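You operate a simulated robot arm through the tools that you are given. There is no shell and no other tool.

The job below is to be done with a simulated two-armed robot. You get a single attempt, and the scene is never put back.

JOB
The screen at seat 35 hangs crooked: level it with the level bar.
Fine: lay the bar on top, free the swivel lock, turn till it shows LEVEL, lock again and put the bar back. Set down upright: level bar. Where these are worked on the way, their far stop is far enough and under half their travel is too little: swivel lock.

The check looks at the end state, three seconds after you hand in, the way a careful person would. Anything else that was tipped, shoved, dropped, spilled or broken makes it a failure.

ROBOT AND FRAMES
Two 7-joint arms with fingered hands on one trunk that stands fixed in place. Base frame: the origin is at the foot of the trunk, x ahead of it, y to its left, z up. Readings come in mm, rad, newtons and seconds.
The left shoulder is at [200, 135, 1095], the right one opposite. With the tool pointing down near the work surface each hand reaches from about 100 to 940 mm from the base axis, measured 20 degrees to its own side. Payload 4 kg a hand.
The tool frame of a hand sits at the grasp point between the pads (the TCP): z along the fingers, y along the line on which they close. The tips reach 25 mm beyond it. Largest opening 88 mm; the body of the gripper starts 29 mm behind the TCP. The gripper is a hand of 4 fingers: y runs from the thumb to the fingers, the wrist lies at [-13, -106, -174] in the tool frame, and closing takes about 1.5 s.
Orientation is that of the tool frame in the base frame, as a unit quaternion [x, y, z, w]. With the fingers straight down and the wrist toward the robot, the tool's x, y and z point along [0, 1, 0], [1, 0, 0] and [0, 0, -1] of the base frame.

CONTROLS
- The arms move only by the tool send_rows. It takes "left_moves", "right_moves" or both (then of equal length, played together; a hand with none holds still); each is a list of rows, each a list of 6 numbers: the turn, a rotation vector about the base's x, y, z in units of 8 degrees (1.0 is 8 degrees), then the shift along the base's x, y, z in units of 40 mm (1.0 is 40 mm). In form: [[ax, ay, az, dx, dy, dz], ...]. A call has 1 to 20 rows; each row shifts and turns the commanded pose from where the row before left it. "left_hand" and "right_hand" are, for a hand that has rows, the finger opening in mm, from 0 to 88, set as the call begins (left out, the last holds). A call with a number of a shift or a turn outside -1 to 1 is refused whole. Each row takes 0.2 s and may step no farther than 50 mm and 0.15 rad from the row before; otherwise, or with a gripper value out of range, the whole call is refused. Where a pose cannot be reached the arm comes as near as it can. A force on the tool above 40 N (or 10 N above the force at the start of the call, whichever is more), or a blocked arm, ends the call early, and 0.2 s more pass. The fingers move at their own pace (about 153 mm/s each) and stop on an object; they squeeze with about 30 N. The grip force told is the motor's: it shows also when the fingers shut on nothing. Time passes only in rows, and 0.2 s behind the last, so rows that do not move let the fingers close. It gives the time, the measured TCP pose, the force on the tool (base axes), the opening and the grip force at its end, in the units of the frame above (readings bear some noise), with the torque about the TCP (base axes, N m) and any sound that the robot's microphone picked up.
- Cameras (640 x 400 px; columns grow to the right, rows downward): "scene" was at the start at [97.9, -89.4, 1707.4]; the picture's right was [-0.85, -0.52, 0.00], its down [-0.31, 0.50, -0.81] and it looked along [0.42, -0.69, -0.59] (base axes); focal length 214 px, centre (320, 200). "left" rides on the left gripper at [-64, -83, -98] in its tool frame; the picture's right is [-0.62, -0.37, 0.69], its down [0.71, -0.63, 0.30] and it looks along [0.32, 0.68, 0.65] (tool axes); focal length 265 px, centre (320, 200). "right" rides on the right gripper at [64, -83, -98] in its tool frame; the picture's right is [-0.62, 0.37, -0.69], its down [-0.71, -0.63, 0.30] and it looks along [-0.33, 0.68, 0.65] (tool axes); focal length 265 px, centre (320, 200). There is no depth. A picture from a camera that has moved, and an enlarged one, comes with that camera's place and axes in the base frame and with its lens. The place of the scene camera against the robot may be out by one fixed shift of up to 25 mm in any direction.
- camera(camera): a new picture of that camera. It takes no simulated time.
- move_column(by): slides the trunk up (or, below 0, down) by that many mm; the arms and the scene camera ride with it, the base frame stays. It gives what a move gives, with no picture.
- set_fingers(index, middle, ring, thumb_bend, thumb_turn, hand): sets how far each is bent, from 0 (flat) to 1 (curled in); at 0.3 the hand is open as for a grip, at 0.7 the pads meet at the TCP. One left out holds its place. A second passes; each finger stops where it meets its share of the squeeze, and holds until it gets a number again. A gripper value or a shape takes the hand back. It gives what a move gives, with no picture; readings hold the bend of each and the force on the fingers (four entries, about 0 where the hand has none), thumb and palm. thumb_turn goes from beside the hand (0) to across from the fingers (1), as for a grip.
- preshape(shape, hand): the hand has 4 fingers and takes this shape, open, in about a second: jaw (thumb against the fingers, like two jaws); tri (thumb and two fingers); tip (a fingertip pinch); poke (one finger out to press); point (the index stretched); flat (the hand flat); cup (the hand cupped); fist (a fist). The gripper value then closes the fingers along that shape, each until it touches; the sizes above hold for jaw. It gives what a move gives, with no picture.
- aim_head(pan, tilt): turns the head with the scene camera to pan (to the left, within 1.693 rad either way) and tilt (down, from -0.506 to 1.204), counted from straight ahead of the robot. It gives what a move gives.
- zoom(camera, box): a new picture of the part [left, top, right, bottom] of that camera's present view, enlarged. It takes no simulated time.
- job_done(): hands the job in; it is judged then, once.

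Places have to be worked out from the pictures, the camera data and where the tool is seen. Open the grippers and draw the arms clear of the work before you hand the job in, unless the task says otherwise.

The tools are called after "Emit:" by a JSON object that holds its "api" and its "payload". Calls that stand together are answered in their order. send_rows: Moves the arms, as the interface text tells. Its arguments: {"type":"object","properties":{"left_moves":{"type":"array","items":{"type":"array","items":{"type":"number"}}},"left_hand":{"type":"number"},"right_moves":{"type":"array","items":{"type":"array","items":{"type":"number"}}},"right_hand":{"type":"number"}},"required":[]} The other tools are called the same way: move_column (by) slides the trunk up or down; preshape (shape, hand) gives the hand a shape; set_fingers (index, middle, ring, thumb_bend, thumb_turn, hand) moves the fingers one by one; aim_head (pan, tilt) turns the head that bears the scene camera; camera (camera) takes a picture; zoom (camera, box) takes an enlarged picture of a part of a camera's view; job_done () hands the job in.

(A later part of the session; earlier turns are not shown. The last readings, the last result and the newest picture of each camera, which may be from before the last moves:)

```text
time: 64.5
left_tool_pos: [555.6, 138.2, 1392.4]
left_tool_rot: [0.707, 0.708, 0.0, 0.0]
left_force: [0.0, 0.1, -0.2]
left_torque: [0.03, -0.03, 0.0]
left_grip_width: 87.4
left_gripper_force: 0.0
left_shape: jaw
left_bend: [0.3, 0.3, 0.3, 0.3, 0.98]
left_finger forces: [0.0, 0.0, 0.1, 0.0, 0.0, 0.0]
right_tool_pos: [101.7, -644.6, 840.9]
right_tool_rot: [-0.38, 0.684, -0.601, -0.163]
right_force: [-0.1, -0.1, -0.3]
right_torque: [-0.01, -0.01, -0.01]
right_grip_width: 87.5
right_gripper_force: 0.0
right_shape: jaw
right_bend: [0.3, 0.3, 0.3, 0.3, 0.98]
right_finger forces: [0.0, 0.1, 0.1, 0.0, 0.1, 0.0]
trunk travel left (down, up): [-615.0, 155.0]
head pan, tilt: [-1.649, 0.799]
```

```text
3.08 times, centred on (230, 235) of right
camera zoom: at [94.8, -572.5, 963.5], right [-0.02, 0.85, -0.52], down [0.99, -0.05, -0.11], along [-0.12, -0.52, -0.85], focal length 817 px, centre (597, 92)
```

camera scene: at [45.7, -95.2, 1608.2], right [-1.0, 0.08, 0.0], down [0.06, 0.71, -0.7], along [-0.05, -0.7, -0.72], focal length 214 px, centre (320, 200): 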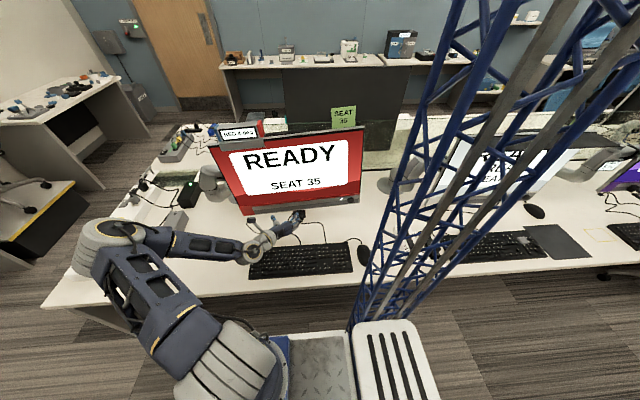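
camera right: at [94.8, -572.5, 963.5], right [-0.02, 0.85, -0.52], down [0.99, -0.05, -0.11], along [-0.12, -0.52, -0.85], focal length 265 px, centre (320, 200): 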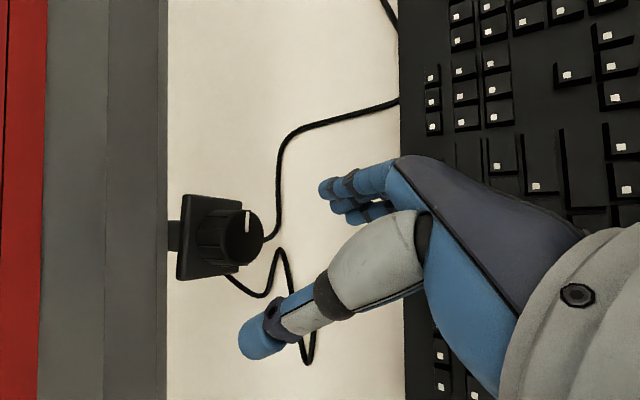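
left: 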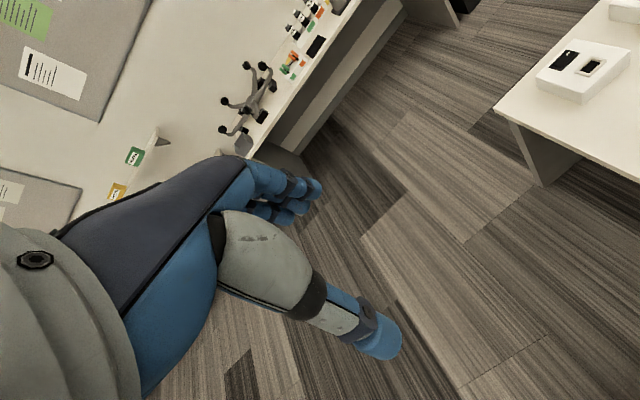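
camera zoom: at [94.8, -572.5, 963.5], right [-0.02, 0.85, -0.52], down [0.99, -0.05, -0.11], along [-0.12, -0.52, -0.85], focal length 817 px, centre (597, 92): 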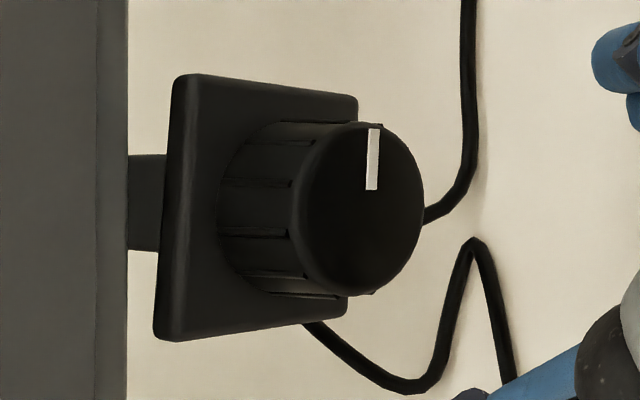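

Knob face centre ≈(100,−720,828), diameter ≈40 mm, length ≈25 mm. I'll align the hand's axis with the knob axis (−y), narrow the opening to 62 mm, and advance part way.

Emit:
{"api": "send_rows", "payload": {"right_moves": [[-0.54, -0.034, -0.57, 0, -0.2, 0], [-0.54, -0.034, -0.57, -0.04, -0.2, -0.17], [-0.55, -0.034, -0.58, 0, -0.2, -0.17], [0, 0, 0, 0, -0.2, 0], [0, 0, 0, 0, 0, 0]], "right_hand": 62}}

Emit:
{"api": "camera", "payload": {"camera": "right"}}

Emit:
{"api": "zoom", "payload": {"camera": "scene", "box": [250, 190, 330, 250]}}

```text
time: 65.7
left_tool_pos: [554.1, 137.9, 1391.8]
left_tool_rot: [0.707, 0.707, 0.0, -0.001]
left_force: [-0.7, 0.4, 0.7]
left_torque: [0.01, 0.02, -0.02]
left_grip_width: 87.5
left_gripper_force: 0.0
left_shape: jaw
left_bend: [0.3, 0.3, 0.3, 0.3, 0.98]
left_finger forces: [0.0, 0.0, 0.1, 0.0, 0.0, 0.0]
right_tool_pos: [98.3, -677.1, 827.2]
right_tool_rot: [-0.269, 0.654, -0.652, -0.272]
right_force: [-0.9, -0.2, 0.8]
right_torque: [-0.02, -0.03, -0.04]
right_grip_width: 62.2
right_gripper_force: 0.0
right_shape: jaw
right_bend: [0.27, 0.37, 0.34, 0.57, 0.99]
right_finger forces: [0.1, 0.1, 0.0, 0.0, 0.1, 0.1]
trunk travel left (down, up): [-615.0, 155.0]
head pan, tilt: [-1.649, 0.799]
```

```text
taken
camera right: at [112.3, -579.4, 930.3], right [0.18, 0.69, -0.7], down [0.95, -0.31, -0.06], along [-0.26, -0.65, -0.71], focal length 265 px, centre (320, 200)
```

right: 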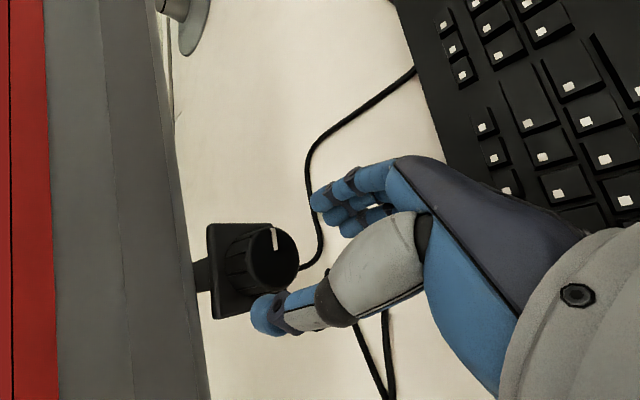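

```text
6.67 times, centred on (290, 220) of scene
camera zoom: at [45.6, -95.4, 1608.1], right [-1.0, 0.08, 0.0], down [0.06, 0.71, -0.7], along [-0.06, -0.69, -0.72], focal length 1430 px, centre (520, 67)
```

zoom: 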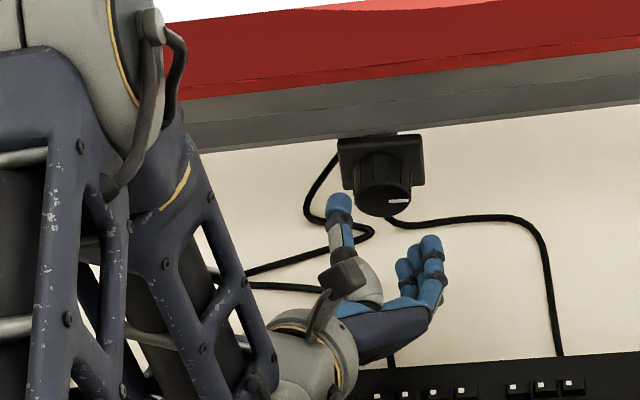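

Fingers are lined up around the knob. Advancing 38 mm so the pads surround it.

Emit:
{"api": "send_rows", "payload": {"right_moves": [[0, 0, 0, 0.03, -0.3, 0], [0, 0, 0, 0, -0.3, 0], [0, 0, 0, 0, -0.2, 0], [0, 0, 0, 0, -0.15, 0], [0, 0, 0, 0, 0, 0]]}}

Emit:
{"api": "camera", "payload": {"camera": "right"}}

Emit:
{"api": "zoom", "payload": {"camera": "scene", "box": [250, 190, 330, 250]}}

```text
time: 66.9
left_tool_pos: [555.5, 137.2, 1392.1]
left_tool_rot: [0.707, 0.707, 0.0, -0.001]
left_force: [0.3, 0.3, 0.2]
left_torque: [0.04, -0.02, 0.03]
left_grip_width: 87.7
left_gripper_force: 0.0
left_shape: jaw
left_bend: [0.3, 0.3, 0.3, 0.3, 0.98]
left_finger forces: [0.0, 0.1, 0.1, 0.0, 0.0, 0.1]
right_tool_pos: [99.1, -714.9, 827.5]
right_tool_rot: [-0.27, 0.654, -0.652, -0.271]
right_force: [0.9, 0.4, -0.7]
right_torque: [0.02, 0.01, 0.02]
right_grip_width: 62.5
right_gripper_force: 0.0
right_shape: jaw
right_bend: [0.27, 0.37, 0.34, 0.57, 0.99]
right_finger forces: [0.0, 0.0, 0.0, 0.1, 0.1, 0.1]
trunk travel left (down, up): [-615.0, 155.0]
head pan, tilt: [-1.649, 0.799]
```

```text
taken
camera right: at [113.1, -617.5, 930.9], right [0.18, 0.69, -0.7], down [0.95, -0.31, -0.06], along [-0.26, -0.65, -0.71], focal length 265 px, centre (320, 200)
```

right: 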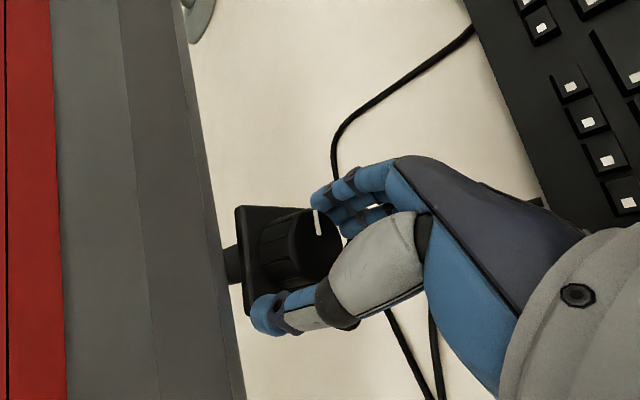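

```text
6.67 times, centred on (290, 220) of scene
camera zoom: at [45.6, -95.4, 1608.1], right [-1.0, 0.08, 0.0], down [0.06, 0.71, -0.7], along [-0.06, -0.69, -0.72], focal length 1430 px, centre (520, 67)
```

zoom: 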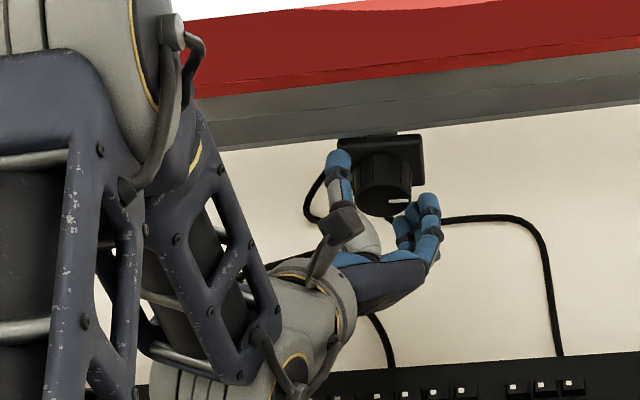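

The knob is between thumb and fingers. Closing on it.

Emit:
{"api": "send_rows", "payload": {"right_moves": [[0, 0, 0, 0, 0, 0], [0, 0, 0, 0, 0, 0], [0, 0, 0, 0, 0, 0], [0, 0, 0, 0, 0, 0], [0, 0, 0, 0, 0, 0], [0, 0, 0, 0, 0, 0]], "right_hand": 25}}

Emit:
{"api": "zoom", "payload": {"camera": "right", "box": [200, 150, 440, 350]}}

Emit:
{"api": "zoom", "payload": {"camera": "scene", "box": [250, 190, 330, 250]}}

```text
time: 68.3
left_tool_pos: [555.7, 138.5, 1392.2]
left_tool_rot: [0.707, 0.707, 0.0, 0.0]
left_force: [-0.6, 0.7, 0.5]
left_torque: [-0.02, 0.01, -0.03]
left_grip_width: 87.8
left_gripper_force: 0.0
left_shape: jaw
left_bend: [0.3, 0.3, 0.3, 0.3, 0.98]
left_finger forces: [0.1, 0.0, 0.0, 0.0, 0.0, 0.0]
right_tool_pos: [100.7, -714.9, 828.4]
right_tool_rot: [-0.271, 0.654, -0.653, -0.27]
right_force: [5.6, -0.8, 2.5]
right_torque: [0.0, 0.0, 0.1]
right_grip_width: 32.3
right_gripper_force: 30.0
right_shape: jaw
right_bend: [0.74, 0.56, 0.59, 0.72, 1.0]
right_finger forces: [15.1, 8.1, 0.1, 0.0, 27.2, 0.0]
trunk travel left (down, up): [-615.0, 155.0]
head pan, tilt: [-1.649, 0.799]
```

```text
2.00 times, centred on (320, 250) of right
camera zoom: at [113.5, -617.5, 931.0], right [0.18, 0.69, -0.7], down [0.95, -0.31, -0.06], along [-0.26, -0.65, -0.71], focal length 531 px, centre (320, 100)
```

zoom: 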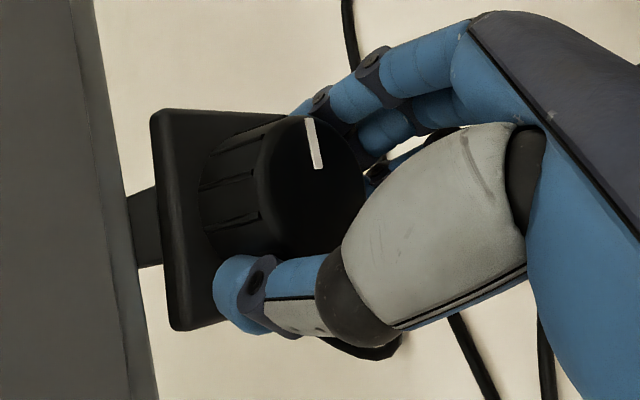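

```text
6.67 times, centred on (290, 220) of scene
camera zoom: at [45.8, -95.4, 1608.1], right [-1.0, 0.08, 0.0], down [0.06, 0.71, -0.7], along [-0.06, -0.69, -0.72], focal length 1430 px, centre (520, 67)
```

zoom: 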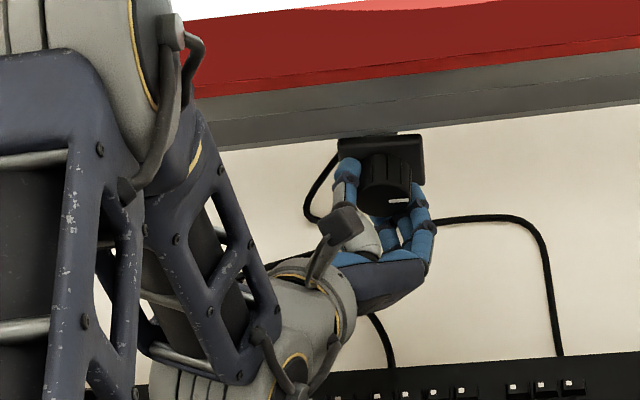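

The grip is good (27 N thumb). I'll try turning counterclockwise (as seen from the front) by 8° and watch the torque.

Emit:
{"api": "send_rows", "payload": {"right_moves": [[0, 0.5, 0, 0, 0, 0], [0, 0.5, 0, 0, 0, 0], [0, 0, 0, 0, 0, 0]]}}

Emit:
{"api": "zoom", "payload": {"camera": "right", "box": [200, 150, 440, 350]}}

Emit:
{"api": "zoom", "payload": {"camera": "scene", "box": [250, 190, 330, 250]}}

```text
time: 69.1
left_tool_pos: [556.2, 137.8, 1391.6]
left_tool_rot: [0.707, 0.707, -0.001, 0.001]
left_force: [1.0, 0.9, -0.5]
left_torque: [0.01, -0.01, 0.02]
left_grip_width: 87.6
left_gripper_force: 0.1
left_shape: jaw
left_bend: [0.3, 0.3, 0.3, 0.3, 0.98]
left_finger forces: [0.0, 0.0, 0.1, 0.0, 0.0, 0.0]
right_tool_pos: [100.2, -714.4, 828.1]
right_tool_rot: [-0.315, 0.633, -0.632, -0.317]
right_force: [3.4, -2.0, -2.0]
right_torque: [0.05, 0.02, 0.04]
right_grip_width: 31.9
right_gripper_force: 30.2
right_shape: jaw
right_bend: [0.74, 0.56, 0.59, 0.72, 1.0]
right_finger forces: [16.3, 9.1, 0.0, 0.1, 26.3, 0.0]
trunk travel left (down, up): [-615.0, 155.0]
head pan, tilt: [-1.649, 0.799]
```

```text
2.00 times, centred on (320, 250) of right
camera zoom: at [127.5, -617.5, 928.4], right [0.08, 0.69, -0.72], down [0.93, -0.31, -0.19], along [-0.35, -0.65, -0.67], focal length 531 px, centre (320, 100)
```

zoom: 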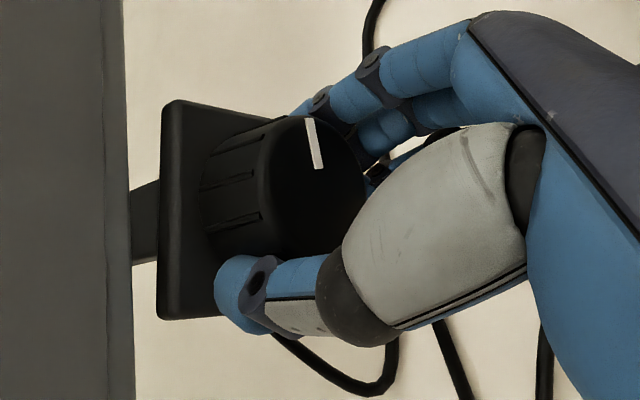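

```text
6.67 times, centred on (290, 220) of scene
camera zoom: at [45.7, -95.5, 1608.1], right [-1.0, 0.08, 0.0], down [0.06, 0.71, -0.7], along [-0.06, -0.69, -0.72], focal length 1430 px, centre (520, 67)
```

zoom: 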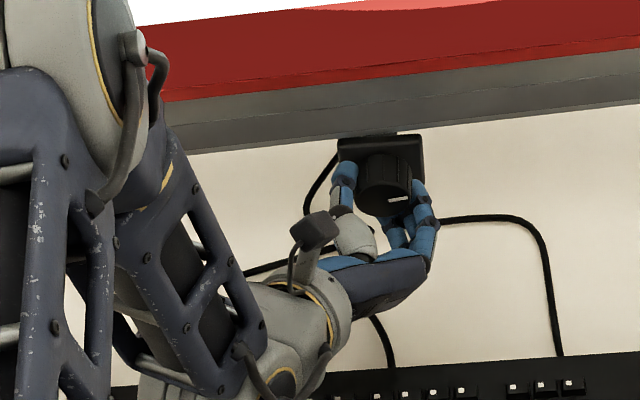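

The pointer turned with the hand at low torque, so counterclockwise is the free direction. Continuing ~30°.

Emit:
{"api": "send_rows", "payload": {"right_moves": [[0, 0.75, 0, 0, 0, 0], [0, 0.75, 0, 0, 0, 0], [0, 0.75, 0, 0, 0, 0], [0, 0.75, 0, 0, 0, 0], [0, 0.75, 0, 0, 0, 0], [0, 0, 0, 0, 0, 0]]}}

Emit:
{"api": "zoom", "payload": {"camera": "right", "box": [200, 150, 440, 350]}}

Emit:
{"api": "zoom", "payload": {"camera": "scene", "box": [200, 120, 360, 260]}}

```text
time: 70.5
left_tool_pos: [556.0, 137.5, 1393.7]
left_tool_rot: [0.707, 0.707, 0.0, 0.0]
left_force: [-0.4, 0.3, -0.7]
left_torque: [-0.02, 0.03, 0.01]
left_grip_width: 87.8
left_gripper_force: 0.0
left_shape: jaw
left_bend: [0.3, 0.3, 0.3, 0.3, 0.98]
left_finger forces: [0.0, 0.0, 0.0, 0.0, 0.1, 0.1]
right_tool_pos: [99.7, -715.5, 827.3]
right_tool_rot: [-0.469, 0.53, -0.528, -0.47]
right_force: [-4.3, 1.0, -3.6]
right_torque: [0.07, -0.04, -0.19]
right_grip_width: 31.9
right_gripper_force: 30.3
right_shape: jaw
right_bend: [0.74, 0.55, 0.59, 0.73, 1.0]
right_finger forces: [19.4, 10.6, 0.1, 0.1, 24.4, 0.1]
trunk travel left (down, up): [-615.0, 155.0]
head pan, tilt: [-1.649, 0.799]
```

```text
2.00 times, centred on (320, 250) of right
camera zoom: at [174.7, -617.7, 900.5], right [-0.29, 0.69, -0.66], down [0.71, -0.31, -0.63], along [-0.64, -0.65, -0.4], focal length 531 px, centre (320, 100)
```

zoom: 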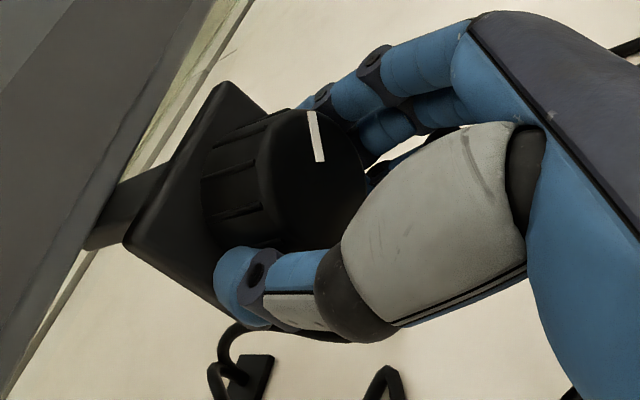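

```text
2.86 times, centred on (280, 190) of scene
camera zoom: at [45.4, -95.4, 1608.1], right [-1.0, 0.08, 0.0], down [0.06, 0.71, -0.7], along [-0.06, -0.69, -0.72], focal length 613 px, centre (434, 229)
```

zoom: 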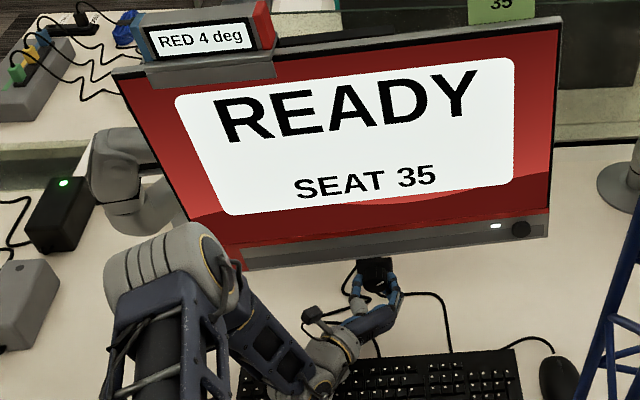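

Turned 38° total without resistance. The wrist is nearing keyboard height, so I'll open, back off, roll the hand back by 60°, and regrip.

Emit:
{"api": "send_rows", "payload": {"right_moves": [[0, 0, 0, 0, 0, 0], [0, 0, 0, 0, 0, 0], [0, 0, 0, 0, 0, 0], [0, 0, 0, 0, 0.5, 0], [0, 0, 0, 0, 0.5, 0], [0, -0.94, 0, 0, 0, 0], [0, -0.94, 0, 0, 0, 0], [0, -0.94, 0, 0, 0, 0], [0, -0.94, 0, 0, 0, 0], [0, -0.94, 0, 0, 0, 0], [0, -0.94, 0, 0, 0, 0], [0, -0.94, 0, 0, 0, 0], [0, -0.94, 0, 0, 0, 0], [0, 0, 0, 0, 0, 0]], "right_hand": 60}}

Emit:
{"api": "camera", "payload": {"camera": "right"}}

Emit:
{"api": "zoom", "payload": {"camera": "scene", "box": [250, 190, 330, 250]}}

```text
time: 73.5
left_tool_pos: [556.2, 137.7, 1391.4]
left_tool_rot: [0.707, 0.708, 0.0, 0.0]
left_force: [0.5, -0.4, 0.4]
left_torque: [0.0, -0.04, 0.02]
left_grip_width: 87.8
left_gripper_force: 0.1
left_shape: jaw
left_bend: [0.3, 0.3, 0.3, 0.3, 0.98]
left_finger forces: [0.0, 0.0, 0.0, 0.0, 0.0, 0.0]
right_tool_pos: [100.0, -674.7, 828.4]
right_tool_rot: [-0.139, 0.694, -0.693, -0.14]
right_force: [-0.5, -1.3, -0.4]
right_torque: [0.03, 0.02, -0.01]
right_grip_width: 59.6
right_gripper_force: 0.0
right_shape: jaw
right_bend: [0.28, 0.38, 0.34, 0.6, 1.0]
right_finger forces: [0.0, 0.0, 0.0, 0.1, 0.0, 0.1]
trunk travel left (down, up): [-615.0, 155.0]
head pan, tilt: [-1.649, 0.799]
```

```text
taken
camera right: at [72.6, -577.7, 928.8], right [0.43, 0.69, -0.58], down [0.9, -0.31, 0.3], along [0.03, -0.65, -0.76], focal length 265 px, centre (320, 200)
```

right: 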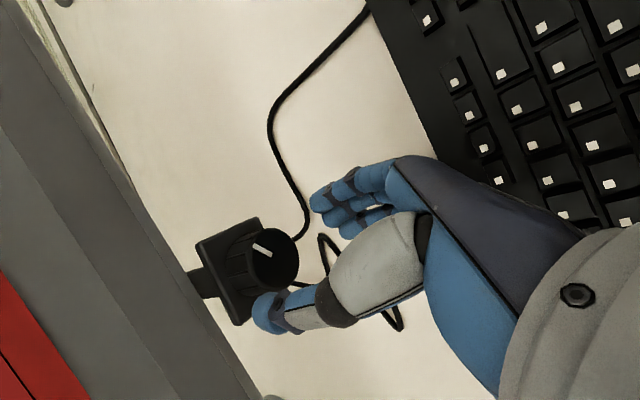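

```text
6.67 times, centred on (290, 220) of scene
camera zoom: at [45.7, -95.4, 1608.1], right [-1.0, 0.08, 0.0], down [0.06, 0.71, -0.7], along [-0.06, -0.69, -0.72], focal length 1430 px, centre (520, 67)
```

zoom: 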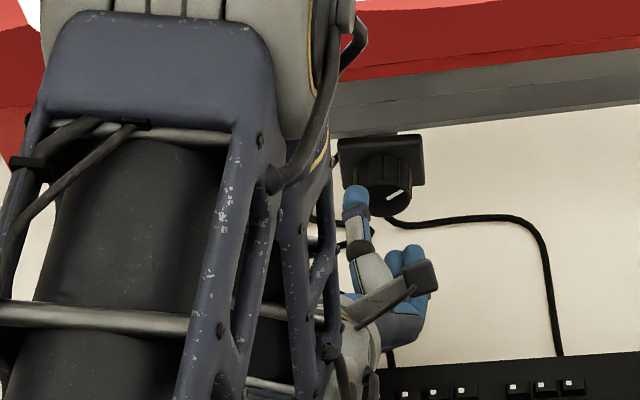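

The pointer is now about 40° up. Advancing, regripping, then turning another ~35° counterclockwise.

Emit:
{"api": "send_rows", "payload": {"right_moves": [[0, 0, 0, 0, -0.3, 0], [0, 0, 0, 0, -0.3, 0], [0, 0, 0, 0, -0.25, 0], [0, 0, 0, 0, -0.15, 0], [0, 0, 0, 0, 0, 0]], "right_hand": 60}}

Emit:
{"api": "send_rows", "payload": {"right_moves": [[0, 0, 0, 0, 0, 0], [0, 0, 0, 0, 0, 0], [0, 0, 0, 0, 0, 0], [0, 0, 0, 0, 0, 0], [0, 0, 0, 0, 0, 0], [0, 0, 0, 0, 0, 0]], "right_hand": 25}}

Emit:
{"api": "camera", "payload": {"camera": "right"}}

```text
time: 74.7
left_tool_pos: [555.9, 138.2, 1392.5]
left_tool_rot: [0.707, 0.707, 0.0, 0.0]
left_force: [0.5, -0.3, 1.1]
left_torque: [-0.04, 0.01, 0.0]
left_grip_width: 87.3
left_gripper_force: 0.0
left_shape: jaw
left_bend: [0.3, 0.3, 0.3, 0.3, 0.98]
left_finger forces: [0.0, 0.1, 0.0, 0.1, 0.0, 0.0]
right_tool_pos: [100.3, -716.2, 827.4]
right_tool_rot: [-0.14, 0.694, -0.692, -0.14]
right_force: [-0.3, 0.6, 0.1]
right_torque: [0.02, 0.02, -0.01]
right_grip_width: 59.3
right_gripper_force: 0.0
right_shape: jaw
right_bend: [0.28, 0.38, 0.34, 0.6, 1.0]
right_finger forces: [0.0, 0.1, 0.0, 0.0, 0.1, 0.1]
trunk travel left (down, up): [-615.0, 155.0]
head pan, tilt: [-1.649, 0.799]
```

```text
time: 76.1
left_tool_pos: [556.5, 137.5, 1392.0]
left_tool_rot: [0.707, 0.707, 0.0, -0.001]
left_force: [-0.2, 0.0, 0.5]
left_torque: [0.01, 0.0, 0.04]
left_grip_width: 87.7
left_gripper_force: 0.0
left_shape: jaw
left_bend: [0.3, 0.3, 0.3, 0.3, 0.98]
left_finger forces: [0.0, 0.0, 0.1, 0.0, 0.1, 0.1]
right_tool_pos: [101.2, -715.9, 828.4]
right_tool_rot: [-0.14, 0.693, -0.693, -0.141]
right_force: [4.1, -2.1, 5.9]
right_torque: [-0.12, -0.02, 0.08]
right_grip_width: 32.8
right_gripper_force: 30.1
right_shape: jaw
right_bend: [0.74, 0.55, 0.58, 0.71, 1.0]
right_finger forces: [14.5, 7.4, 0.0, 0.1, 29.3, 0.0]
trunk travel left (down, up): [-615.0, 155.0]
head pan, tilt: [-1.649, 0.799]
```

```text
taken
camera right: at [73.1, -618.2, 928.8], right [0.43, 0.69, -0.58], down [0.9, -0.3, 0.3], along [0.03, -0.65, -0.76], focal length 265 px, centre (320, 200)
```

right: 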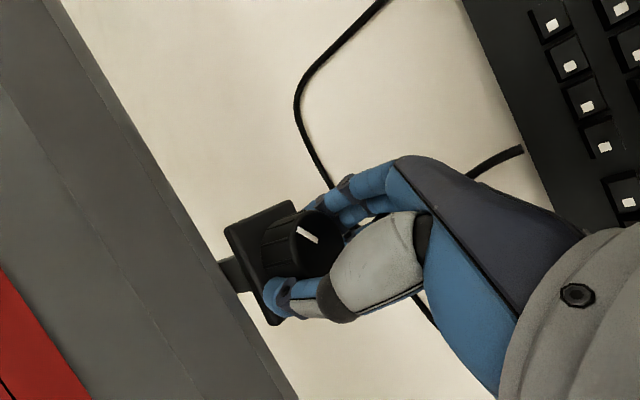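

Gripped again. Turning counterclockwise in 5°-per-row steps, about 30° first.

Emit:
{"api": "send_rows", "payload": {"right_moves": [[0, 0.6, 0, 0, 0, 0], [0, 0.6, 0, 0, 0, 0], [0, 0.6, 0, 0, 0, 0], [0, 0.6, 0, 0, 0, 0], [0, 0.6, 0, 0, 0, 0], [0, 0.6, 0, 0, 0, 0], [0, 0, 0, 0, 0, 0]]}}

Emit:
{"api": "zoom", "payload": {"camera": "right", "box": [200, 150, 440, 350]}}

Emit:
{"api": "zoom", "payload": {"camera": "scene", "box": [200, 120, 360, 260]}}

```text
time: 77.7
left_tool_pos: [554.6, 137.0, 1391.7]
left_tool_rot: [0.707, 0.707, 0.001, 0.0]
left_force: [0.1, 0.2, 0.1]
left_torque: [0.0, 0.0, 0.0]
left_grip_width: 87.4
left_gripper_force: 0.1
left_shape: jaw
left_bend: [0.3, 0.3, 0.3, 0.3, 0.98]
left_finger forces: [0.0, 0.1, 0.0, 0.0, 0.0, 0.1]
right_tool_pos: [98.8, -716.7, 828.6]
right_tool_rot: [-0.309, 0.637, -0.635, -0.31]
right_force: [1.4, -5.1, 3.9]
right_torque: [-0.08, 0.0, -0.01]
right_grip_width: 32.4
right_gripper_force: 30.2
right_shape: jaw
right_bend: [0.74, 0.55, 0.58, 0.71, 1.0]
right_finger forces: [16.8, 7.0, 0.0, 0.1, 27.1, 0.1]
trunk travel left (down, up): [-615.0, 155.0]
head pan, tilt: [-1.649, 0.799]
```

```text
2.00 times, centred on (320, 250) of right
camera zoom: at [125.0, -617.9, 928.6], right [0.1, 0.69, -0.71], down [0.94, -0.31, -0.17], along [-0.34, -0.65, -0.68], focal length 531 px, centre (320, 100)
```

zoom: 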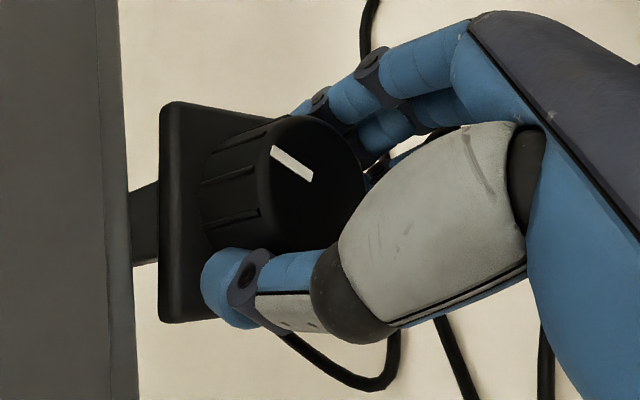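

```text
2.86 times, centred on (280, 190) of scene
camera zoom: at [45.6, -95.4, 1608.1], right [-1.0, 0.08, 0.0], down [0.06, 0.71, -0.7], along [-0.06, -0.69, -0.72], focal length 613 px, centre (434, 229)
```

zoom: 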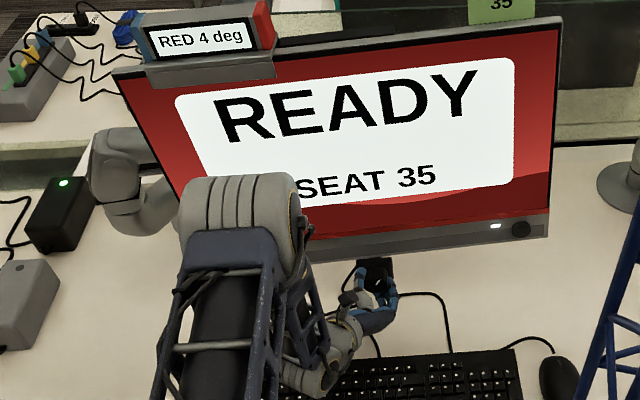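

Still turning freely (~67° total). Continuing another ~32° while watching the torque for the stop.

Emit:
{"api": "send_rows", "payload": {"right_moves": [[0, 0.5, 0, 0, 0, 0], [0, 0.5, 0, 0, 0, 0], [0, 0.5, 0, 0, 0, 0], [0, 0.5, 0, 0, 0, 0], [0, 0, 0, 0, 0, 0]]}}

Emit:
{"api": "send_rows", "payload": {"right_moves": [[0, 0.5, 0, 0, 0, 0], [0, 0.5, 0, 0, 0, 0], [0, 0.5, 0, 0, 0, 0], [0, 0.5, 0, 0, 0, 0], [0, 0, 0, 0, 0, 0]]}}

Emit:
{"api": "zoom", "payload": {"camera": "right", "box": [200, 150, 440, 350]}}

Emit:
{"api": "zoom", "payload": {"camera": "scene", "box": [200, 120, 360, 260]}}

```text
time: 78.9
left_tool_pos: [556.5, 137.1, 1392.0]
left_tool_rot: [0.707, 0.708, 0.0, -0.001]
left_force: [0.9, 0.7, 0.0]
left_torque: [-0.01, 0.01, 0.0]
left_grip_width: 87.2
left_gripper_force: 0.1
left_shape: jaw
left_bend: [0.3, 0.3, 0.3, 0.3, 0.98]
left_finger forces: [0.1, 0.1, 0.1, 0.0, 0.1, 0.1]
right_tool_pos: [99.7, -715.9, 827.7]
right_tool_rot: [-0.394, 0.587, -0.587, -0.395]
right_force: [-2.1, -4.1, 3.4]
right_torque: [-0.02, 0.0, -0.07]
right_grip_width: 32.4
right_gripper_force: 29.8
right_shape: jaw
right_bend: [0.74, 0.55, 0.58, 0.72, 0.99]
right_finger forces: [18.0, 8.0, 0.0, 0.0, 26.8, 0.0]
trunk travel left (down, up): [-615.0, 155.0]
head pan, tilt: [-1.649, 0.799]
```

```text
time: 80.1
left_tool_pos: [555.4, 137.5, 1392.5]
left_tool_rot: [0.707, 0.707, -0.001, 0.0]
left_force: [-0.6, 0.3, 0.0]
left_torque: [-0.01, -0.01, 0.01]
left_grip_width: 87.7
left_gripper_force: 0.0
left_shape: jaw
left_bend: [0.3, 0.3, 0.3, 0.3, 0.98]
left_finger forces: [0.1, 0.0, 0.0, 0.0, 0.1, 0.0]
right_tool_pos: [100.3, -715.5, 827.5]
right_tool_rot: [-0.472, 0.527, -0.526, -0.472]
right_force: [-3.0, -3.3, 0.2]
right_torque: [0.01, -0.1, -0.13]
right_grip_width: 31.6
right_gripper_force: 29.9
right_shape: jaw
right_bend: [0.74, 0.55, 0.58, 0.73, 0.98]
right_finger forces: [19.6, 9.0, 0.0, 0.1, 26.2, 0.0]
trunk travel left (down, up): [-615.0, 155.0]
head pan, tilt: [-1.649, 0.799]
```

```text
2.00 times, centred on (320, 250) of right
camera zoom: at [175.5, -617.9, 898.7], right [-0.3, 0.69, -0.66], down [0.7, -0.31, -0.64], along [-0.65, -0.65, -0.4], focal length 531 px, centre (320, 100)
```

zoom: 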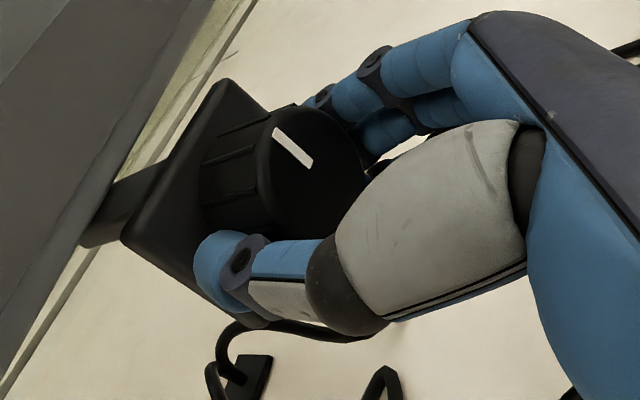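

```text
2.86 times, centred on (280, 190) of scene
camera zoom: at [45.5, -95.5, 1608.1], right [-1.0, 0.08, 0.0], down [0.06, 0.71, -0.7], along [-0.06, -0.69, -0.72], focal length 613 px, centre (434, 229)
```

zoom: 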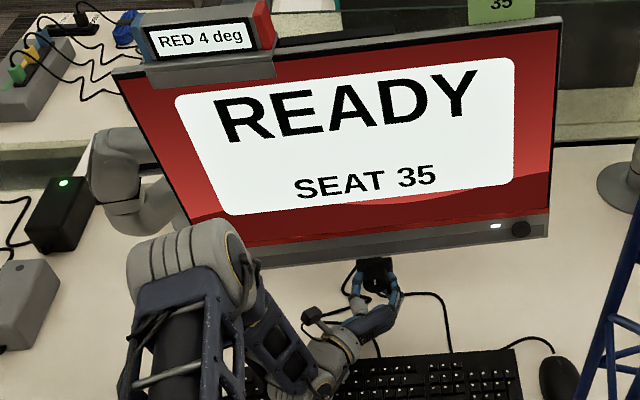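

About 98° turned in total, with slightly more torque at the end. I'll try 8° more to see if the knob has hit its stop (the pointer would slip relative to the hand).

Emit:
{"api": "send_rows", "payload": {"right_moves": [[0, 0.4, 0, 0, 0, 0], [0, 0.4, 0, 0, 0, 0], [0, 0, 0, 0, 0, 0]]}}

Emit:
{"api": "zoom", "payload": {"camera": "right", "box": [200, 150, 440, 350]}}

```text
time: 80.9
left_tool_pos: [555.3, 136.7, 1393.2]
left_tool_rot: [0.708, 0.706, 0.0, 0.002]
left_force: [0.5, 0.6, -0.3]
left_torque: [-0.02, 0.0, 0.04]
left_grip_width: 87.7
left_gripper_force: 0.1
left_shape: jaw
left_bend: [0.3, 0.3, 0.3, 0.3, 0.98]
left_finger forces: [0.0, 0.0, 0.0, 0.1, 0.0, 0.1]
right_tool_pos: [100.6, -715.6, 826.1]
right_tool_rot: [0.5, -0.501, 0.498, 0.501]
right_force: [-2.5, -5.1, -6.0]
right_torque: [0.17, -0.26, -0.13]
right_grip_width: 31.3
right_gripper_force: 29.9
right_shape: jaw
right_bend: [0.74, 0.55, 0.58, 0.73, 0.96]
right_finger forces: [21.0, 10.4, 0.1, 0.0, 25.9, 0.0]
trunk travel left (down, up): [-615.0, 155.0]
head pan, tilt: [-1.649, 0.799]
```

```text
2.00 times, centred on (320, 250) of right
camera zoom: at [183.5, -617.9, 889.4], right [-0.37, 0.7, -0.62], down [0.63, -0.3, -0.72], along [-0.69, -0.65, -0.32], focal length 531 px, centre (320, 100)
```

zoom: 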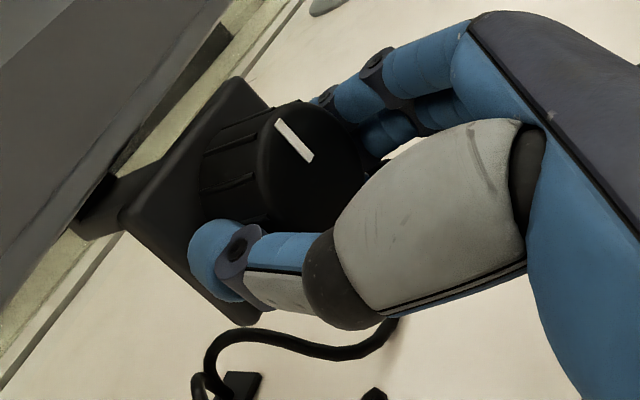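

Torque rose to 0.26 N·m with the knob no longer following: the stop is reached (~90°), lock presumably free. Opening, backing off, rolling the wrist up, and moving toward the screen's lower left.

Emit:
{"api": "send_rows", "payload": {"right_moves": [[0, -0.4, 0, 0, 0, 0], [0, 0, 0, 0, 0, 0], [0, 0, 0, 0, 0, 0], [0, 0, 0, 0, 0, 0], [0, 0, 0, 0, 0.5, 0], [0, 0, 0, 0, 0.7, 0], [0, 0, 0, 0, 0.7, 0]], "right_hand": 62}}

Emit:
{"api": "zoom", "payload": {"camera": "scene", "box": [200, 120, 360, 260]}}

Emit:
{"api": "zoom", "payload": {"camera": "right", "box": [160, 150, 400, 350]}}

```text
time: 82.5
left_tool_pos: [555.6, 137.0, 1393.1]
left_tool_rot: [0.708, 0.706, 0.0, 0.0]
left_force: [-0.4, 0.4, 0.0]
left_torque: [-0.01, 0.03, 0.0]
left_grip_width: 87.5
left_gripper_force: 0.1
left_shape: jaw
left_bend: [0.3, 0.3, 0.3, 0.3, 0.98]
left_finger forces: [0.0, 0.0, 0.0, 0.0, 0.1, 0.0]
right_tool_pos: [100.1, -640.6, 827.0]
right_tool_rot: [-0.487, 0.513, -0.513, -0.487]
right_force: [-0.3, 1.2, -1.4]
right_torque: [0.03, -0.01, 0.02]
right_grip_width: 61.8
right_gripper_force: 0.1
right_shape: jaw
right_bend: [0.27, 0.37, 0.34, 0.58, 0.99]
right_finger forces: [0.0, 0.0, 0.0, 0.0, 0.1, 0.1]
trunk travel left (down, up): [-615.0, 155.0]
head pan, tilt: [-1.649, 0.799]
```

```text
2.86 times, centred on (280, 190) of scene
camera zoom: at [45.5, -95.5, 1608.1], right [-1.0, 0.08, 0.0], down [0.06, 0.71, -0.7], along [-0.06, -0.69, -0.72], focal length 613 px, centre (434, 229)
```

zoom: 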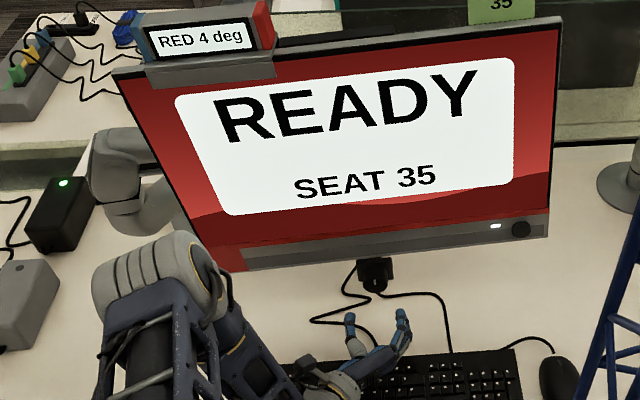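

```text
2.00 times, centred on (280, 250) of right
camera zoom: at [179.6, -542.7, 894.3], right [-0.33, 0.69, -0.64], down [0.67, -0.31, -0.68], along [-0.67, -0.65, -0.36], focal length 531 px, centre (400, 100)
```

zoom: 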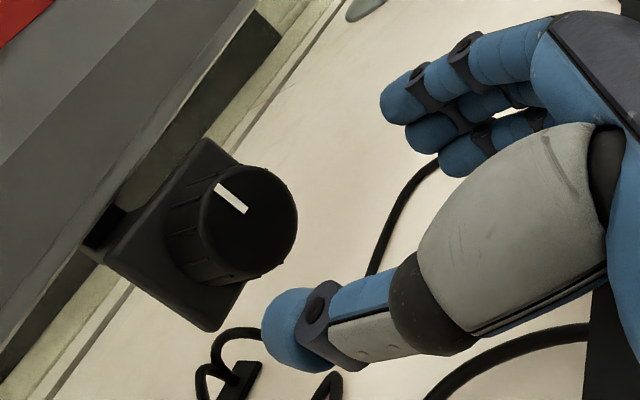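

The pointer now points straight up — a quarter turn to its stop. Rolling the wrist up and moving to below the screen's left end with the hand closed.

Emit:
{"api": "send_rows", "payload": {"right_moves": [[0, -0.9, 0, 0.6, 0.1, 0], [0, -0.9, 0, 0.6, 0.1, 0], [0, -0.9, 0, 0.6, 0, 0], [0, -0.9, 0, 0.6, 0, 0], [0, -0.9, 0, 0.6, 0, 0], [0, -0.9, 0, 0.6, 0, 0], [0, -0.9, 0, 0.6, 0, -0.1], [0, -0.9, 0, 0.6, 0, -0.1], [0, 0, 0, 0.2, 0, -0.2], [0, 0, 0, 0, 0, 0]], "right_hand": 0}}

Emit:
{"api": "camera", "payload": {"camera": "right"}}

Emit:
{"api": "camera", "payload": {"camera": "scene"}}

```text
time: 84.7
left_tool_pos: [555.2, 136.6, 1392.2]
left_tool_rot: [0.707, 0.708, 0.001, 0.0]
left_force: [-0.1, -0.3, 0.7]
left_torque: [0.0, -0.01, -0.01]
left_grip_width: 87.4
left_gripper_force: 0.0
left_shape: jaw
left_bend: [0.3, 0.3, 0.3, 0.3, 0.98]
left_finger forces: [0.1, 0.1, 0.0, 0.0, 0.1, 0.0]
right_tool_pos: [300.3, -633.1, 811.8]
right_tool_rot: [-0.178, 0.685, -0.684, -0.179]
right_force: [-0.7, -0.2, 0.2]
right_torque: [0.03, 0.03, 0.03]
right_grip_width: 0.1
right_gripper_force: 30.1
right_shape: jaw
right_bend: [0.7, 0.7, 0.7, 0.4, 1.0]
right_finger forces: [0.0, 0.1, 0.1, 0.0, 0.0, 0.1]
trunk travel left (down, up): [-615.0, 155.0]
head pan, tilt: [-1.649, 0.799]
```

```text
taken
camera right: at [284.4, -534.4, 913.7], right [0.36, 0.69, -0.62], down [0.93, -0.31, 0.2], along [-0.05, -0.65, -0.76], focal length 265 px, centre (320, 200)
```

right: 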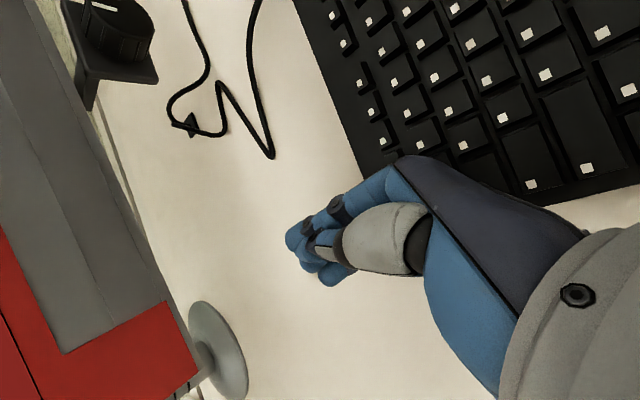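

```text
taken
camera scene: at [45.6, -95.4, 1608.1], right [-1.0, 0.08, 0.0], down [0.06, 0.71, -0.7], along [-0.06, -0.69, -0.72], focal length 214 px, centre (320, 200)
```

scene: 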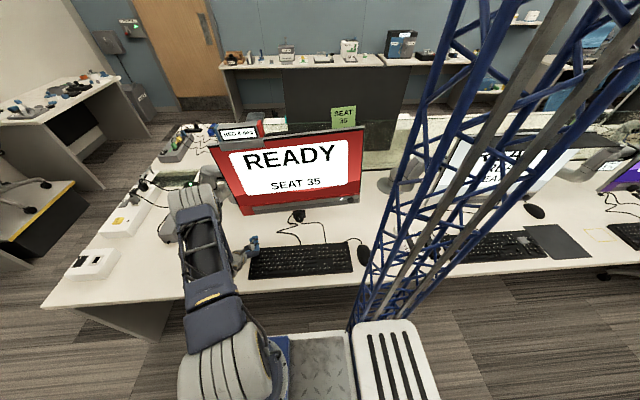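

The hand is closed to a pinch at (300,−633,812). I'll slide it beneath the screen's bottom edge (bottom there ≈850), then check.

Emit:
{"api": "send_rows", "payload": {"right_moves": [[0, 0, 0, 0, -0.7, -0.1], [0, 0, 0, 0, -0.7, 0], [0, 0, 0, 0, -0.7, 0], [0, 0, 0, 0, -0.7, 0], [0, 0, 0, 0, 0, 0]]}}

Emit:
{"api": "camera", "payload": {"camera": "right"}}

Emit:
{"api": "zoom", "payload": {"camera": "scene", "box": [200, 120, 300, 260]}}

```text
time: 85.9
left_tool_pos: [554.4, 137.5, 1391.3]
left_tool_rot: [0.708, 0.707, 0.0, 0.001]
left_force: [0.0, -0.1, -0.5]
left_torque: [-0.01, 0.02, 0.05]
left_grip_width: 87.8
left_gripper_force: 0.1
left_shape: jaw
left_bend: [0.3, 0.3, 0.3, 0.3, 0.98]
left_finger forces: [0.0, 0.1, 0.0, 0.0, 0.0, 0.0]
right_tool_pos: [299.3, -744.7, 807.8]
right_tool_rot: [-0.178, 0.685, -0.683, -0.179]
right_force: [0.6, 0.9, -1.1]
right_torque: [0.0, 0.01, 0.01]
right_grip_width: 0.2
right_gripper_force: 30.1
right_shape: jaw
right_bend: [0.7, 0.7, 0.7, 0.4, 1.0]
right_finger forces: [0.1, 0.0, 0.0, 0.1, 0.0, 0.0]
trunk travel left (down, up): [-615.0, 155.0]
head pan, tilt: [-1.649, 0.799]
```

```text
taken
camera right: at [283.7, -647.1, 910.5], right [0.36, 0.69, -0.62], down [0.93, -0.31, 0.2], along [-0.05, -0.65, -0.76], focal length 265 px, centre (320, 200)
```

right: 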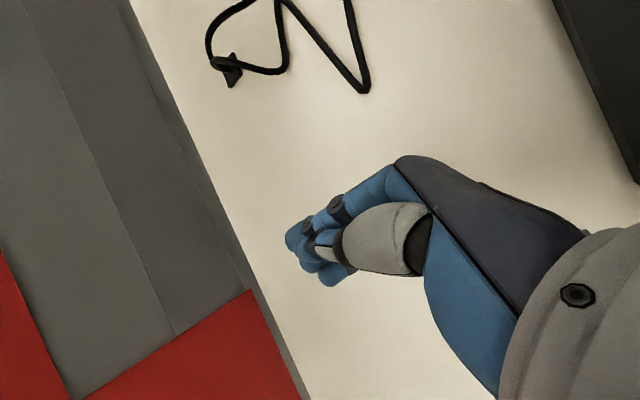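

```text
2.86 times, centred on (250, 190) of scene
camera zoom: at [45.7, -95.4, 1608.1], right [-1.0, 0.08, 0.0], down [0.06, 0.71, -0.7], along [-0.06, -0.69, -0.72], focal length 613 px, centre (520, 229)
```

zoom: 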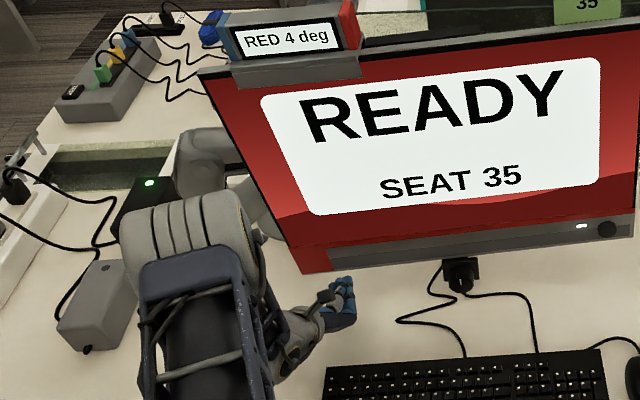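

The fingertips are just under the front edge. I'll move 16 mm deeper and raise in small steps watching force and readout.

Emit:
{"api": "send_rows", "payload": {"right_moves": [[0, 0, 0, 0, -0.4, 0], [0, 0, 0, 0, 0, 0.25], [0, 0, 0, 0, 0, 0.2], [0, 0, 0, 0, 0, 0]]}}

Emit:
{"api": "send_rows", "payload": {"right_moves": [[0, 0, 0, 0, 0, 0.1], [0, 0, 0, 0, 0, 0.1], [0, 0, 0, 0, 0, 0]]}}

Emit:
{"api": "camera", "payload": {"camera": "right"}}

Emit:
{"api": "zoom", "payload": {"camera": "scene", "box": [200, 120, 300, 260]}}

```text
time: 86.9
left_tool_pos: [556.6, 137.1, 1392.0]
left_tool_rot: [0.707, 0.708, 0.0, 0.0]
left_force: [0.6, 0.1, -1.1]
left_torque: [0.01, 0.0, 0.0]
left_grip_width: 87.6
left_gripper_force: 0.1
left_shape: jaw
left_bend: [0.3, 0.3, 0.3, 0.3, 0.98]
left_finger forces: [0.0, 0.0, 0.0, 0.0, 0.0, 0.1]
right_tool_pos: [300.9, -759.5, 825.9]
right_tool_rot: [-0.179, 0.685, -0.683, -0.179]
right_force: [-0.1, 0.2, -0.1]
right_torque: [0.03, 0.0, -0.01]
right_grip_width: 0.1
right_gripper_force: 30.5
right_shape: jaw
right_bend: [0.7, 0.7, 0.7, 0.4, 1.0]
right_finger forces: [0.0, 0.0, 0.0, 0.1, 0.1, 0.0]
trunk travel left (down, up): [-615.0, 155.0]
head pan, tilt: [-1.649, 0.799]
```

```text
time: 87.7
left_tool_pos: [556.1, 136.9, 1392.9]
left_tool_rot: [0.707, 0.707, 0.0, 0.0]
left_force: [0.1, 0.0, -0.1]
left_torque: [-0.01, 0.02, 0.0]
left_grip_width: 87.6
left_gripper_force: 0.1
left_shape: jaw
left_bend: [0.3, 0.3, 0.3, 0.3, 0.98]
left_finger forces: [0.1, 0.0, 0.0, 0.0, 0.0, 0.0]
right_tool_pos: [301.0, -759.4, 834.2]
right_tool_rot: [-0.178, 0.685, -0.683, -0.18]
right_force: [-0.2, 0.1, 0.2]
right_torque: [0.02, 0.0, -0.01]
right_grip_width: 0.1
right_gripper_force: 29.9
right_shape: jaw
right_bend: [0.7, 0.7, 0.7, 0.4, 1.0]
right_finger forces: [0.0, 0.0, 0.1, 0.0, 0.0, 0.0]
trunk travel left (down, up): [-615.0, 155.0]
head pan, tilt: [-1.649, 0.799]
```

```text
taken
camera right: at [284.5, -661.9, 936.9], right [0.36, 0.69, -0.62], down [0.93, -0.31, 0.2], along [-0.05, -0.65, -0.76], focal length 265 px, centre (320, 200)
```

right: 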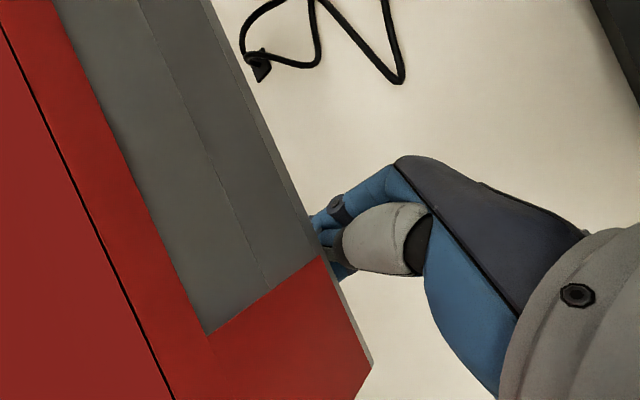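

```text
2.86 times, centred on (250, 190) of scene
camera zoom: at [45.6, -95.4, 1608.1], right [-1.0, 0.08, 0.0], down [0.06, 0.71, -0.7], along [-0.06, -0.69, -0.72], focal length 613 px, centre (520, 229)
```

zoom: 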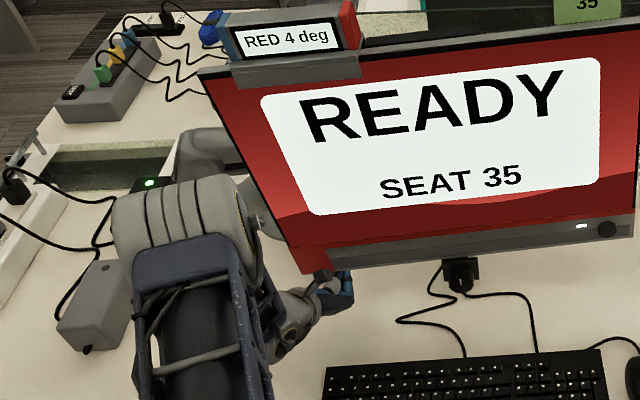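

Fingers are under the chin with no contact yet (z 834). Raising further in 2–4 mm steps.

Emit:
{"api": "send_rows", "payload": {"right_moves": [[0, 0, 0, 0, 0, 0.1], [0, 0, 0, 0, 0, 0]]}}

Emit:
{"api": "send_rows", "payload": {"right_moves": [[0, 0, 0, 0, 0, 0.1], [0, 0, 0, 0, 0, 0]]}}

Emit:
{"api": "send_rows", "payload": {"right_moves": [[0, 0, 0, 0, 0, 0.1], [0, 0, 0, 0, 0, 0]]}}

Emit:
{"api": "zoom", "payload": {"camera": "scene", "box": [200, 120, 300, 260]}}

```text
time: 88.3
left_tool_pos: [555.9, 137.7, 1393.1]
left_tool_rot: [0.707, 0.707, 0.0, 0.0]
left_force: [-0.3, 0.2, 0.0]
left_torque: [0.04, 0.01, -0.02]
left_grip_width: 87.7
left_gripper_force: 0.1
left_shape: jaw
left_bend: [0.3, 0.3, 0.3, 0.3, 0.98]
left_finger forces: [0.0, 0.0, 0.0, 0.0, 0.0, 0.1]
right_tool_pos: [300.0, -758.6, 837.3]
right_tool_rot: [-0.178, 0.685, -0.683, -0.179]
right_force: [1.2, 0.1, -4.6]
right_torque: [-0.09, 0.05, 0.0]
right_grip_width: 0.0
right_gripper_force: 30.3
right_shape: jaw
right_bend: [0.7, 0.7, 0.7, 0.4, 1.0]
right_finger forces: [0.0, 0.0, 0.0, 0.0, 5.1, 0.0]
trunk travel left (down, up): [-615.0, 155.0]
head pan, tilt: [-1.649, 0.799]
```

```text
time: 88.9
left_tool_pos: [555.9, 137.4, 1392.6]
left_tool_rot: [0.707, 0.707, 0.001, 0.0]
left_force: [0.0, 0.2, -0.2]
left_torque: [-0.02, -0.02, 0.01]
left_grip_width: 87.9
left_gripper_force: 0.1
left_shape: jaw
left_bend: [0.3, 0.3, 0.3, 0.3, 0.98]
left_finger forces: [0.0, 0.0, 0.0, 0.1, 0.0, 0.0]
right_tool_pos: [300.7, -758.2, 840.8]
right_tool_rot: [-0.179, 0.685, -0.683, -0.178]
right_force: [3.2, 3.8, -6.5]
right_torque: [-0.16, 0.03, -0.03]
right_grip_width: 0.1
right_gripper_force: 29.8
right_shape: jaw
right_bend: [0.7, 0.7, 0.7, 0.4, 1.0]
right_finger forces: [0.0, 0.0, 0.1, 0.0, 8.8, 0.0]
trunk travel left (down, up): [-615.0, 155.0]
head pan, tilt: [-1.649, 0.799]
```

```text
time: 89.5
left_tool_pos: [556.0, 138.2, 1393.7]
left_tool_rot: [0.707, 0.707, 0.0, 0.0]
left_force: [-0.1, -0.1, -0.1]
left_torque: [0.0, 0.02, -0.03]
left_grip_width: 87.8
left_gripper_force: 0.0
left_shape: jaw
left_bend: [0.3, 0.3, 0.3, 0.3, 0.98]
left_finger forces: [0.0, 0.0, 0.0, 0.0, 0.0, 0.0]
right_tool_pos: [301.3, -759.5, 846.2]
right_tool_rot: [-0.179, 0.685, -0.684, -0.178]
right_force: [2.0, 2.3, -5.2]
right_torque: [-0.12, 0.05, 0.0]
right_grip_width: 0.0
right_gripper_force: 30.7
right_shape: jaw
right_bend: [0.7, 0.7, 0.7, 0.41, 1.0]
right_finger forces: [0.1, 0.0, 0.0, 0.1, 7.1, 0.0]
trunk travel left (down, up): [-615.0, 155.0]
head pan, tilt: [-1.649, 0.799]
```

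```text
2.86 times, centred on (250, 190) of scene
camera zoom: at [45.8, -95.5, 1608.1], right [-1.0, 0.08, 0.0], down [0.06, 0.71, -0.7], along [-0.06, -0.69, -0.72], focal length 613 px, centre (520, 229)
```

zoom: 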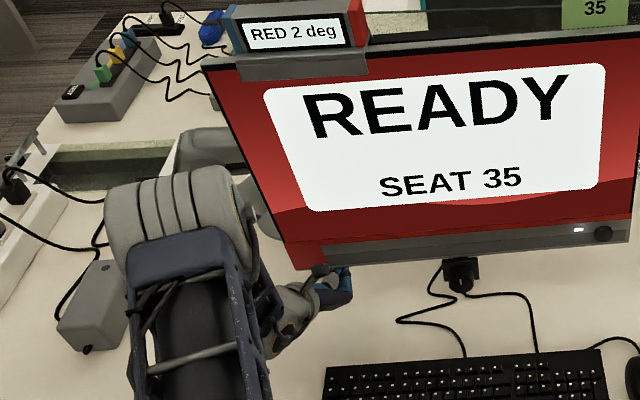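

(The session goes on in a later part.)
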